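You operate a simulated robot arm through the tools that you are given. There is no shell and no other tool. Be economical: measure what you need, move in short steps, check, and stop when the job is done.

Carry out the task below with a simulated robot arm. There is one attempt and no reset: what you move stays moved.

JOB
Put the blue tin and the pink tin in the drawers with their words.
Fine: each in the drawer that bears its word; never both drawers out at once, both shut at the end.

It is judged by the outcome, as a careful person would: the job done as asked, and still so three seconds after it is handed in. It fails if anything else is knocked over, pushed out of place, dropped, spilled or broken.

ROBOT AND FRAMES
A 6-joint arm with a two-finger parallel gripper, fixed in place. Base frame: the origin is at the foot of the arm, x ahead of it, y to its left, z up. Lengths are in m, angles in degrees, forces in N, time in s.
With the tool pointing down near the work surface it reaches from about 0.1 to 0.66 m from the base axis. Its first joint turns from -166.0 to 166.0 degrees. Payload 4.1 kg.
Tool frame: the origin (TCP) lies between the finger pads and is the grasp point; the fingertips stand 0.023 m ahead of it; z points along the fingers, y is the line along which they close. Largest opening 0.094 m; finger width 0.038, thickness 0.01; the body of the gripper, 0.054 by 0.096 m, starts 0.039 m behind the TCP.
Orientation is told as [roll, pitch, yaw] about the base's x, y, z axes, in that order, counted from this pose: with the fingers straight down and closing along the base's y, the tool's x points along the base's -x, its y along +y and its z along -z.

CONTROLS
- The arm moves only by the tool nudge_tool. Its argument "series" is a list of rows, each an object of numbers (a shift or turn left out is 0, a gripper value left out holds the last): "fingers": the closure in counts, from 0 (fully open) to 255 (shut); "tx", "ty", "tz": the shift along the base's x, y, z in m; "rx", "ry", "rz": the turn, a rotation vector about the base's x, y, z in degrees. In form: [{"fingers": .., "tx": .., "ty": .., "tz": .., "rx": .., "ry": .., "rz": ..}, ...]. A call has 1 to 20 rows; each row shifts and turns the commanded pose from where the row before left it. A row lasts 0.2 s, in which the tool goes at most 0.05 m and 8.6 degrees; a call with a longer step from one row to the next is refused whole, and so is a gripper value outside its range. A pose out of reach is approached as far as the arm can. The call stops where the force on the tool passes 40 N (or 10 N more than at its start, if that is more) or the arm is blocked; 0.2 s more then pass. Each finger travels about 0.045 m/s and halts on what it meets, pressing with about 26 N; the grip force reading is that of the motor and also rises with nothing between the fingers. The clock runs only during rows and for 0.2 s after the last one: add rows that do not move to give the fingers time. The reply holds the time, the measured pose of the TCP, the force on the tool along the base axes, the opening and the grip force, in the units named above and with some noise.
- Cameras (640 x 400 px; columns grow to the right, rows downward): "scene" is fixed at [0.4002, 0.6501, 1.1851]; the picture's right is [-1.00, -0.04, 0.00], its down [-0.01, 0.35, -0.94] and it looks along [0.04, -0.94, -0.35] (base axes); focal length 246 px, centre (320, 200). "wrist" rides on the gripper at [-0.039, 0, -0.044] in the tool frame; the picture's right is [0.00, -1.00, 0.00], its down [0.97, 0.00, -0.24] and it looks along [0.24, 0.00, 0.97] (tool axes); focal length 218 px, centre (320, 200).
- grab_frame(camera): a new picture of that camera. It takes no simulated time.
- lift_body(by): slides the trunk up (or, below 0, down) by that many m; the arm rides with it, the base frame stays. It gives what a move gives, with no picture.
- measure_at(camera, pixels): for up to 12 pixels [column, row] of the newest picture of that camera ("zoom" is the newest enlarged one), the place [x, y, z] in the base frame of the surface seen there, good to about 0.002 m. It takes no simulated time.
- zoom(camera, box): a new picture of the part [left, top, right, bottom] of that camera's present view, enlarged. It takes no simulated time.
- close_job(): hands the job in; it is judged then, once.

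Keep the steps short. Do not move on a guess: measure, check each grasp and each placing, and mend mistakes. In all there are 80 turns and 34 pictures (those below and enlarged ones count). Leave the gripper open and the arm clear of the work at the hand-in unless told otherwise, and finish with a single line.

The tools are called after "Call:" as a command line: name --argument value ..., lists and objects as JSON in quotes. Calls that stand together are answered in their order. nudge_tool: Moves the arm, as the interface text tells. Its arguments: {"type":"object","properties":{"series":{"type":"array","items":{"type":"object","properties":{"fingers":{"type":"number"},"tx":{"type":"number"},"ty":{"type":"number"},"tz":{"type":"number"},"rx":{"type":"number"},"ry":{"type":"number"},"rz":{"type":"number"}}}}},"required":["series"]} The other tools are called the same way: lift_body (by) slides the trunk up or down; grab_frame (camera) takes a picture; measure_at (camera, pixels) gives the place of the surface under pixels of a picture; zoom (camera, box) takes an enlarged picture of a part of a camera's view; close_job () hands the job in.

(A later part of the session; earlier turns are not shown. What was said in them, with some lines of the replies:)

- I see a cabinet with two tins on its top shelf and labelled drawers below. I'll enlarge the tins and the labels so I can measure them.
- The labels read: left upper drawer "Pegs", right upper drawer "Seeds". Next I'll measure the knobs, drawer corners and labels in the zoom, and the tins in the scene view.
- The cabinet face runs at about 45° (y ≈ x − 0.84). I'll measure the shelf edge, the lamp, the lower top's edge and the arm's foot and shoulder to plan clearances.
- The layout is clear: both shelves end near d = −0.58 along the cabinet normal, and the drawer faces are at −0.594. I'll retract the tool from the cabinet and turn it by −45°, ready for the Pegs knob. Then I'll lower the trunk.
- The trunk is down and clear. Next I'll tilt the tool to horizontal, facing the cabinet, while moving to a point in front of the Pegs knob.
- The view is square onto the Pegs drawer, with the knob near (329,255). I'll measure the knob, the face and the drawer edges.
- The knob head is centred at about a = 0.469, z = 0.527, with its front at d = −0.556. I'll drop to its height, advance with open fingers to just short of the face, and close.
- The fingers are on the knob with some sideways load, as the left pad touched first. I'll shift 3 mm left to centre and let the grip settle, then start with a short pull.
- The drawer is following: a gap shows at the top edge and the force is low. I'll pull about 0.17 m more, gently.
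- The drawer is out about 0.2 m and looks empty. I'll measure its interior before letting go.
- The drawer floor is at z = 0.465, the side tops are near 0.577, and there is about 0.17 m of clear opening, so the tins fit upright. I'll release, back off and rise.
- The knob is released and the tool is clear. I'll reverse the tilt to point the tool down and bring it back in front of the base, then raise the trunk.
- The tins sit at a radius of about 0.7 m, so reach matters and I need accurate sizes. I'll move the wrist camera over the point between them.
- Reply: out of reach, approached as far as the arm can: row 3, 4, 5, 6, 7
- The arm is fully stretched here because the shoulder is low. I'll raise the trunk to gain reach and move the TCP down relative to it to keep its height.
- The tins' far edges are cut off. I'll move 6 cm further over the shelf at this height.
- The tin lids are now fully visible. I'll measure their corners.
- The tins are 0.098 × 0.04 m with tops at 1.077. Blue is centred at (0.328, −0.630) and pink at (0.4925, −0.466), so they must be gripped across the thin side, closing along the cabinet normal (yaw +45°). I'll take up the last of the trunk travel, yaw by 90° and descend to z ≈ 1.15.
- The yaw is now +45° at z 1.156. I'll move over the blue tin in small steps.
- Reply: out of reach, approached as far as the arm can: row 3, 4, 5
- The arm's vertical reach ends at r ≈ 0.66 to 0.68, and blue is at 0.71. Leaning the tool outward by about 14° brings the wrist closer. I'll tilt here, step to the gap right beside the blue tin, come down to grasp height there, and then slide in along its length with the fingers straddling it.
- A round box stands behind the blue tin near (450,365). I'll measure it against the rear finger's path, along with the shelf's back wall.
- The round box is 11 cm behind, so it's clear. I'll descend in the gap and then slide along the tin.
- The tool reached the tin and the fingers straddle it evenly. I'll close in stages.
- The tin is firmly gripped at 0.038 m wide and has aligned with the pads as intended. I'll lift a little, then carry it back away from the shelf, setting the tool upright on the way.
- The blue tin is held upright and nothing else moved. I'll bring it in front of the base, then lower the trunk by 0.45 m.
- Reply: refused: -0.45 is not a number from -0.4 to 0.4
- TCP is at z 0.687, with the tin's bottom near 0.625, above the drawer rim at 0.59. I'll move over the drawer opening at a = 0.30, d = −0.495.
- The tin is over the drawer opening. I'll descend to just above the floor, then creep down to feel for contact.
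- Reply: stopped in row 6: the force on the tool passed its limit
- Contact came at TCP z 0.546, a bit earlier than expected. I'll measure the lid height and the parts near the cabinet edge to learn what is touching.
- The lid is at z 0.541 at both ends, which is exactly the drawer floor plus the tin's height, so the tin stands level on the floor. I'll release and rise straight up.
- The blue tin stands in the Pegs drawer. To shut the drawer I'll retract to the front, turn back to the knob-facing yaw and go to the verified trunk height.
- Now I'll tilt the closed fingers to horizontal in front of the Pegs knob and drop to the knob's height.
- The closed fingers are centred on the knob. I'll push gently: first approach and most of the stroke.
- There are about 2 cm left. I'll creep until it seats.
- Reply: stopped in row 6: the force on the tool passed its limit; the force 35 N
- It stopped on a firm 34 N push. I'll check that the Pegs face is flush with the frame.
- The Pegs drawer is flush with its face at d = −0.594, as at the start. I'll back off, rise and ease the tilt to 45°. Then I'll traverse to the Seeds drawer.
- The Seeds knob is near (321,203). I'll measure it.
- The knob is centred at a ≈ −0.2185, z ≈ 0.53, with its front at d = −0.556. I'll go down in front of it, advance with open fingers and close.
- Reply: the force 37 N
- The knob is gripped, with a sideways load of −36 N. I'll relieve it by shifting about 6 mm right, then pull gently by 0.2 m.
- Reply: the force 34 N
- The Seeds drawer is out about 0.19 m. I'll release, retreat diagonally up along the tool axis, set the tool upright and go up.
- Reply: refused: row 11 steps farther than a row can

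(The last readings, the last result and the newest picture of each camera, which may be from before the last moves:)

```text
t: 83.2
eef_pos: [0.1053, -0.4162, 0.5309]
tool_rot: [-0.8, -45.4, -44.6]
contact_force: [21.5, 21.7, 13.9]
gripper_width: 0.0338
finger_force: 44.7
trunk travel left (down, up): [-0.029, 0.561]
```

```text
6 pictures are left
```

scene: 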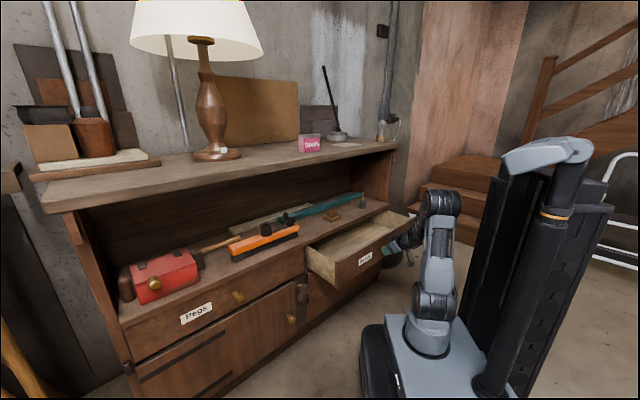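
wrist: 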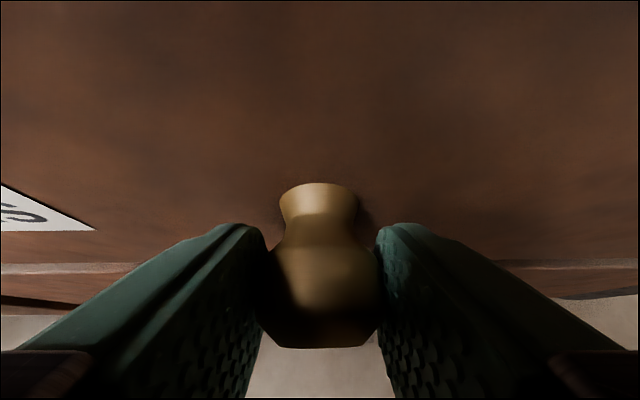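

That call was refused because one row was too long, and nothing moved. The picture shows the Seeds drawer open and apparently empty. I'll measure its interior, then repeat the retreat with a shorter step.

Call:
measure_at --camera "scene" --pixels '[[335, 250], [350, 242], [325, 256], [370, 235], [318, 250], [340, 262], [385, 228], [333, 280]]'

Call:
nudge_tool --series '[{"fingers": 0}, {}, {}, {}, {"tx": -0.01, "ty": 0.01, "tz": 0.014}, {"tx": -0.015, "ty": 0.015, "tz": 0.021}, {"tx": -0.015, "ty": 0.015, "tz": 0.021}, {"tz": 0.045}, {"tz": 0.045}, {"tz": 0.045}, {"tz": 0.045}, {"tx": 0.03, "ty": 0.03, "rx": 5.303, "ry": 5.303}, {"tx": 0.03, "ty": 0.03, "rx": 5.303, "ry": 5.303}, {"tx": 0.03, "ty": 0.03, "rx": 5.303, "ry": 5.303}, {"tx": 0.03, "ty": 0.03, "rx": 5.303, "ry": 5.303}, {"rx": 5.303, "ry": 5.303}, {"rx": 5.303, "ry": 5.303}, {}]'

```text
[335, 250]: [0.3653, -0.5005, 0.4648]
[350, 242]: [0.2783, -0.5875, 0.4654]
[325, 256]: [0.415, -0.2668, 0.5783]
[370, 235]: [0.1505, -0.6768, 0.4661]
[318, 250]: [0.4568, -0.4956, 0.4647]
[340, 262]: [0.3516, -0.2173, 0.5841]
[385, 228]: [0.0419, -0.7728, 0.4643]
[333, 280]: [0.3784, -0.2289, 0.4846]
```

```text
t: 87.0
eef_pos: [0.1831, -0.2602, 0.7663]
tool_rot: [-0.7, -0.2, -44.8]
contact_force: [0.1, 0.0, -0.5]
gripper_width: 0.0943
finger_force: 0.0
trunk travel left (down, up): [-0.029, 0.561]
```

The drawer's floor is at 0.465, with clear space from d = −0.42 to −0.588. Now I'll go up for the pink tin: raise the trunk fully and yaw to +45°.

Call:
lift_body --by 0.4

Call:
lift_body --by 0.16

Call:
nudge_tool --series '[{"rz": 8.2}, {"rz": 8.2}, {"rz": 8.2}, {"rz": 8.2}, {"rz": 8.2}, {"rz": 8.2}, {"rz": 8.2}, {"rz": 8.2}, {"rz": 8.2}, {"rz": 8.2}, {"rz": 7.8}, {"tz": -0.045}, {"tz": -0.045}, {"tz": -0.045}, {"tz": -0.045}, {}]'

```text
t: 90.9
eef_pos: [0.1838, -0.2589, 1.1675]
tool_rot: [-0.7, -0.2, -44.8]
contact_force: [0.1, -0.6, 0.1]
gripper_width: 0.094
finger_force: 0.1
trunk travel left (down, up): [-0.429, 0.161]
```

```text
t: 92.7
eef_pos: [0.1856, -0.2585, 1.3277]
tool_rot: [-0.7, -0.4, -44.9]
contact_force: [0.0, -0.4, 0.1]
gripper_width: 0.094
finger_force: 0.1
trunk travel left (down, up): [-0.589, 0.001]
```

```text
t: 96.1
eef_pos: [0.1839, -0.2595, 1.1464]
tool_rot: [-0.7, -0.4, 45.0]
contact_force: [-0.1, -0.5, 0.5]
gripper_width: 0.0939
finger_force: 0.1
trunk travel left (down, up): [-0.589, 0.001]
```

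Upright at z 1.146. I'll lean the tool outward by 9° and move over the pink tin, fingers still well above its lid.

Call:
nudge_tool --series '[{"rx": -3.18, "ry": -3.18}, {"rx": -3.18, "ry": -3.18}, {"tx": 0.0386, "ty": -0.0258}, {"tx": 0.0386, "ty": -0.0258}, {"tx": 0.0386, "ty": -0.0258}, {"tx": 0.0386, "ty": -0.0258}, {"tx": 0.0386, "ty": -0.0258}, {"tx": 0.0386, "ty": -0.0258}, {"tx": 0.0386, "ty": -0.0258}, {"tx": 0.0386, "ty": -0.0258}, {}]'

Call:
grab_frame --camera "wrist"

```text
t: 98.5
eef_pos: [0.4917, -0.4653, 1.1451]
tool_rot: [-9.6, -0.4, 45.0]
contact_force: [-0.1, 0.1, 0.2]
gripper_width: 0.0941
finger_force: 0.2
trunk travel left (down, up): [-0.589, 0.001]
```

```text
5 pictures are left
```

wrist: 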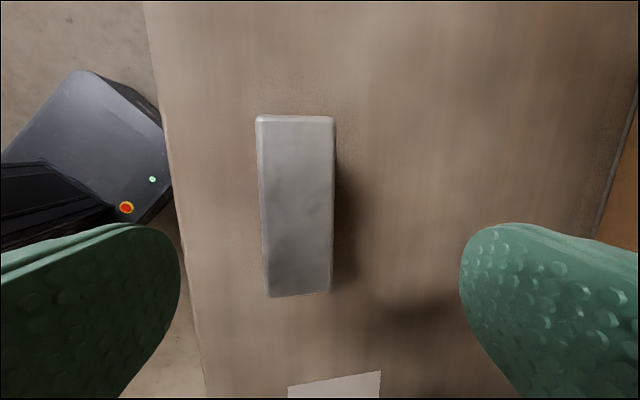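

Right over the pink tin and within reach. I'll descend to grasp height and close in stages.

Call:
nudge_tool --series '[{"tz": -0.03}, {"tz": -0.03}, {"tz": -0.02}, {"tz": -0.011}, {}, {"fingers": 110}, {}, {}, {"fingers": 140}, {}, {"fingers": 255}, {}, {}, {}]'

```text
t: 101.5
eef_pos: [0.4938, -0.4658, 1.055]
tool_rot: [-9.9, -0.3, 44.9]
contact_force: [0.4, -0.9, 5.2]
gripper_width: 0.0379
finger_force: 25.8
trunk travel left (down, up): [-0.589, 0.001]
```

Gripped at 0.038 m, the same as the blue tin. I'll lift, draw it back from the shelf, set the tool upright, and check.

Call:
nudge_tool --series '[{"tz": 0.01}, {"tz": 0.01, "tx": -0.005, "ty": 0.005}, {"tz": 0.015, "tx": -0.01, "ty": 0.01}, {"tz": 0.015, "tx": -0.015, "ty": 0.015}, {"tz": 0.015, "tx": -0.02, "ty": 0.02}, {"tz": 0.015, "tx": -0.025, "ty": 0.025}, {"tx": -0.025, "ty": 0.025}, {"tx": -0.025, "ty": 0.025}, {"tx": -0.025, "ty": 0.025}, {"tx": -0.025, "ty": 0.025}, {"tx": -0.015, "ty": 0.015}, {"rx": 3.4, "ry": 3.4}, {"rx": 3.4, "ry": 3.4}, {}]'

Call:
lift_body --by -0.4

Call:
grab_frame --camera "scene"

```text
t: 104.5
eef_pos: [0.3032, -0.2763, 1.1347]
tool_rot: [0.0, -0.2, 45.1]
contact_force: [0.4, 0.5, -1.0]
gripper_width: 0.0381
finger_force: 26.2
trunk travel left (down, up): [-0.589, 0.001]
```

```text
t: 108.3
eef_pos: [0.3038, -0.2757, 0.7359]
tool_rot: [-0.1, -0.3, 44.9]
contact_force: [-0.5, 0.0, -1.7]
gripper_width: 0.0378
finger_force: 26.3
trunk travel left (down, up): [-0.189, 0.401]
```

```text
4 pictures are left
```

scene: 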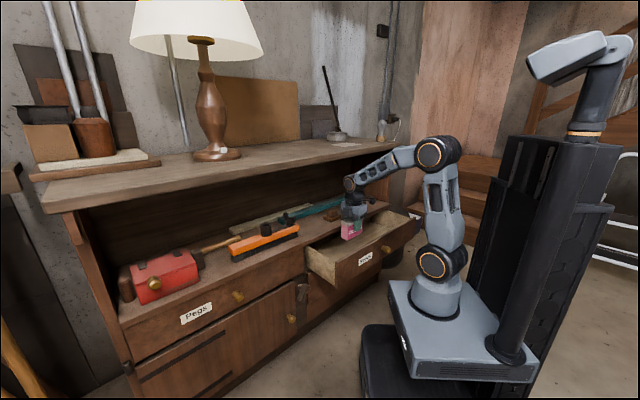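

The pink tin is held and nothing is disturbed. I'll move over the Seeds drawer, then descend, slowly at the end.

Call:
nudge_tool --series '[{"tx": 0.006, "ty": -0.039}, {"tx": 0.006, "ty": -0.039}, {"tx": 0.006, "ty": -0.039}, {}, {"tz": -0.04}, {"tz": -0.04}, {"tz": -0.04}, {"tz": -0.04}, {"tz": -0.015}, {"tz": -0.005}, {"tz": -0.004}, {"tz": -0.003}, {"tz": -0.003}, {"tz": -0.003}, {"tz": -0.003}, {"tz": -0.003}, {"tz": -0.003}]'

```text
t: 111.9
eef_pos: [0.3202, -0.3924, 0.5337]
tool_rot: [-0.1, -0.3, 44.9]
contact_force: [-0.2, -0.7, -1.3]
gripper_width: 0.0377
finger_force: 26.1
trunk travel left (down, up): [-0.189, 0.401]
```

No contact yet at 0.534. I'll keep creeping down in 2 mm steps.

Call:
nudge_tool --series '[{"tz": -0.002}, {"tz": -0.002}, {"tz": -0.002}, {"tz": -0.002}, {"tz": -0.002}, {"tz": -0.002}]'

Call:
zoom --camera "scene" --box '[280, 190, 420, 278]'

```text
t: 113.3
eef_pos: [0.3212, -0.3927, 0.5225]
tool_rot: [-0.1, -0.3, 44.8]
contact_force: [-0.2, 1.0, -1.4]
gripper_width: 0.0376
finger_force: 26.0
trunk travel left (down, up): [-0.189, 0.401]
```

```text
4.55 times, centred on (350, 234) of scene
```

zoom: 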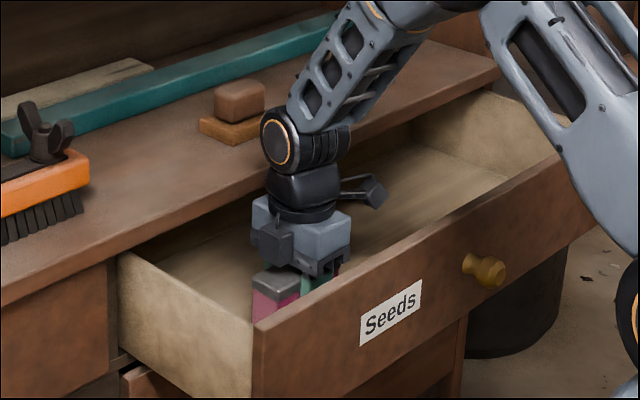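

I'll measure the lid height to see how far the bottom is from the floor.

Call:
measure_at --camera "zoom" --pixels '[[270, 275], [280, 282], [262, 285], [340, 262], [270, 300], [220, 280]]'

```text
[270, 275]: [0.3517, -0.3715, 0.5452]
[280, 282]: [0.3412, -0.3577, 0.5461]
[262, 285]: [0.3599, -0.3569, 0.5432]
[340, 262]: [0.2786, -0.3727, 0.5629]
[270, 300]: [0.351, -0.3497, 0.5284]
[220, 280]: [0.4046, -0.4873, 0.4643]
```

The lid is at 0.545, so there's about 4 mm to go. I'll creep until it touches.

Call:
nudge_tool --series '[{"tz": -0.0015}, {"tz": -0.0015}, {"tz": -0.0015}, {"tz": -0.0015}]'

```text
t: 114.3
eef_pos: [0.3207, -0.3942, 0.5181]
tool_rot: [-0.3, -0.2, 45.0]
contact_force: [0.2, 1.0, 14.0]
gripper_width: 0.0381
finger_force: 26.1
trunk travel left (down, up): [-0.189, 0.401]
```

There is 14 N of contact, so the tin stands on the floor. I'll release and rise straight up.

Call:
nudge_tool --series '[{"fingers": 120}, {}, {"fingers": 0}, {}, {}, {"tz": 0.04}, {"tz": 0.04}, {"tz": 0.04}, {"tz": 0.04}, {"tz": 0.04}, {"tz": 0.04}, {}]'

Call:
zoom --camera "scene" --box '[280, 190, 420, 278]'

```text
t: 116.9
eef_pos: [0.3204, -0.3926, 0.7569]
tool_rot: [-0.1, -0.3, 45.0]
contact_force: [-0.5, -0.6, -0.5]
gripper_width: 0.0942
finger_force: 0.0
trunk travel left (down, up): [-0.189, 0.401]
```

```text
4.55 times, centred on (350, 234) of scene
```

zoom: 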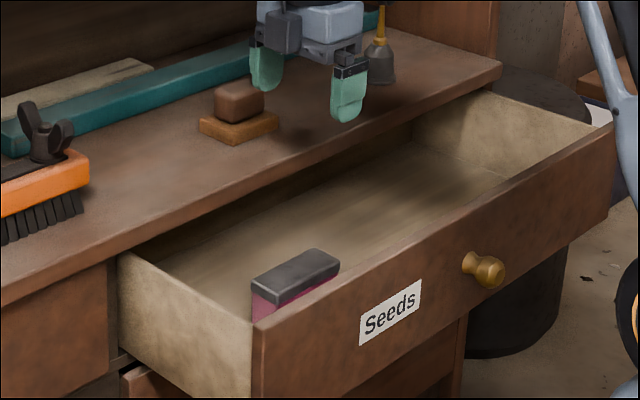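

The pink tin stands upright in the Seeds drawer. I'll retract to the front, close the fingers and yaw back, and then tilt to 45° beside the knob line.

Call:
nudge_tool --series '[{"tx": -0.0283, "ty": 0.0283, "fingers": 255}, {"tx": -0.0283, "ty": 0.0283}, {"tx": -0.0283, "ty": 0.0283}, {"tx": -0.0283, "ty": 0.0283}, {"tx": -0.0283, "ty": 0.0283}, {"rz": -8.2}, {"rz": -8.2}, {"rz": -8.2}, {"rz": -8.2}, {"rz": -8.2}, {"rz": -8.2}, {"rz": -8.2}, {"rz": -8.2}, {"rz": -8.2}, {"rz": -8.2}, {"rz": -8.0}, {}]'

Call:
nudge_tool --series '[{"tx": -0.0106, "ty": -0.0106, "rx": -5.303, "ry": -5.303}, {"tx": -0.0106, "ty": -0.0106, "rx": -5.303, "ry": -5.303}, {"tx": -0.0106, "ty": -0.0106, "rx": -5.303, "ry": -5.303}, {"tx": -0.0106, "ty": -0.0106, "rx": -5.303, "ry": -5.303}, {"tx": -0.0106, "ty": -0.0106, "rx": -5.303, "ry": -5.303}, {"tx": -0.0106, "ty": -0.0106, "rx": -5.303, "ry": -5.303}, {}]'

Call:
lift_body --by -0.16

```text
t: 120.5
eef_pos: [0.1792, -0.2513, 0.757]
tool_rot: [0.0, -0.4, -45.2]
contact_force: [0.1, -1.3, 0.3]
gripper_width: 0.0
finger_force: 25.9
trunk travel left (down, up): [-0.189, 0.401]
```

```text
t: 122.1
eef_pos: [0.1155, -0.3141, 0.7544]
tool_rot: [0.1, -45.3, -45.0]
contact_force: [0.8, 0.3, 0.1]
gripper_width: 0.0001
finger_force: 25.9
trunk travel left (down, up): [-0.189, 0.401]
```

```text
t: 124.0
eef_pos: [0.1163, -0.3141, 0.5951]
tool_rot: [0.0, -45.2, -45.0]
contact_force: [0.6, -0.4, -0.5]
gripper_width: 0.0
finger_force: 26.2
trunk travel left (down, up): [-0.029, 0.561]
```

Positioned in front of the panel at a = −0.14. I'll lower to mid-panel height and push gently, stopping about 2 cm short.

Call:
nudge_tool --series '[{"tz": -0.03}, {"tz": -0.027}, {"tx": 0.014, "ty": -0.014}, {"tx": 0.014, "ty": -0.014}, {"tx": 0.014, "ty": -0.014}, {"tx": 0.005, "ty": -0.005}, {"tx": 0.005, "ty": -0.005}, {"tx": 0.007, "ty": -0.007}, {"tx": 0.009, "ty": -0.009}, {"tx": 0.01, "ty": -0.01}, {"tx": 0.01, "ty": -0.01}, {"tx": 0.01, "ty": -0.01}, {"tx": 0.01, "ty": -0.01}, {"tx": 0.01, "ty": -0.01}, {"tx": 0.01, "ty": -0.01}, {"tx": 0.01, "ty": -0.01}, {"tx": 0.01, "ty": -0.01}, {"tx": 0.01, "ty": -0.01}, {"tx": 0.007, "ty": -0.007}, {"tx": 0.004, "ty": -0.004}]'

```text
t: 128.2
eef_pos: [0.2825, -0.5027, 0.5432]
tool_rot: [0.0, -45.2, -45.0]
contact_force: [-1.0, 1.0, 0.5]
gripper_width: 0.0
finger_force: 26.2
out of reach, approached as far as the arm can: row 1, 2
trunk travel left (down, up): [-0.029, 0.561]
```

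d is now −0.555 with about 1 cm left. I'll creep until it seats.

Call:
nudge_tool --series '[{"tx": 0.002, "ty": -0.002}, {"tx": 0.002, "ty": -0.002}, {"tx": 0.002, "ty": -0.002}, {"tx": 0.002, "ty": -0.002}, {"tx": 0.002, "ty": -0.002}, {"tx": 0.002, "ty": -0.002}, {"tx": 0.002, "ty": -0.002}]'

```text
t: 129.3
eef_pos: [0.2893, -0.5086, 0.5441]
tool_rot: [-0.1, -44.9, -44.9]
contact_force: [-13.6, 16.3, 8.8]
gripper_width: 0.0
finger_force: 26.2
trunk travel left (down, up): [-0.029, 0.561]
stopped in row 5: the force on the tool passed its limit (the readings are from after the stop); the commanded pose is now the measured one
```

It stopped on firm contact at d = −0.564, as predicted for a shut drawer. I'll back off, rise and open the gripper, then check the final picture.

Call:
nudge_tool --series '[{"tx": -0.014, "ty": 0.014}, {"tx": -0.025, "ty": 0.025}, {"tx": -0.025, "ty": 0.025}, {"tx": -0.025, "ty": 0.025, "fingers": 0}, {"tz": 0.04}, {"tz": 0.04}, {"tz": 0.04}, {"tz": 0.04}, {}, {}]'

Call:
grab_frame --camera "scene"

Call:
measure_at --camera "scene" --pixels '[[336, 243], [325, 250], [320, 262], [196, 313], [280, 270], [215, 300], [355, 236]]'

```text
t: 131.5
eef_pos: [0.2017, -0.418, 0.7038]
tool_rot: [0.0, -44.9, -45.0]
contact_force: [0.5, 0.2, -0.5]
gripper_width: 0.094
finger_force: 0.0
trunk travel left (down, up): [-0.029, 0.561]
```

```text
1 pictures are left
```

scene: 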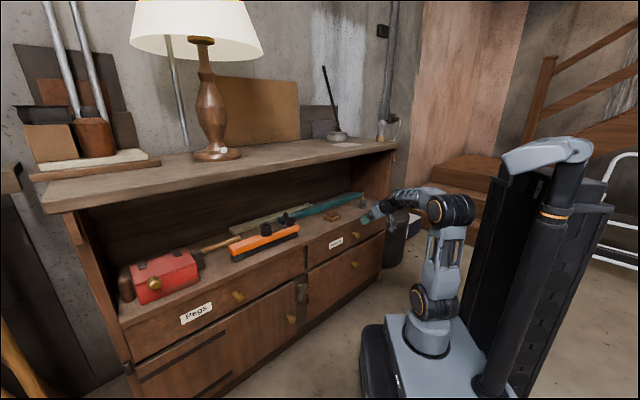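

```text
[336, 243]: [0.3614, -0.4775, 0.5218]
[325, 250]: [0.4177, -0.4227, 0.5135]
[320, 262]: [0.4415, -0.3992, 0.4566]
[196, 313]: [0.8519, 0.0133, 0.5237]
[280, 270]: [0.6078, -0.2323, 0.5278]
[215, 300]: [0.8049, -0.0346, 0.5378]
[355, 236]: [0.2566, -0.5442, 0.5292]
```

Both faces are flush at d ≈ −0.593, the gripper is open and clear, and nothing else has moved. I'll hand the job in.

Call:
close_job

```text
The job is handed in.
```

The blue tin is in the Pegs drawer and the pink tin is in the Seeds drawer; only one drawer was out at a time, and both are shut.
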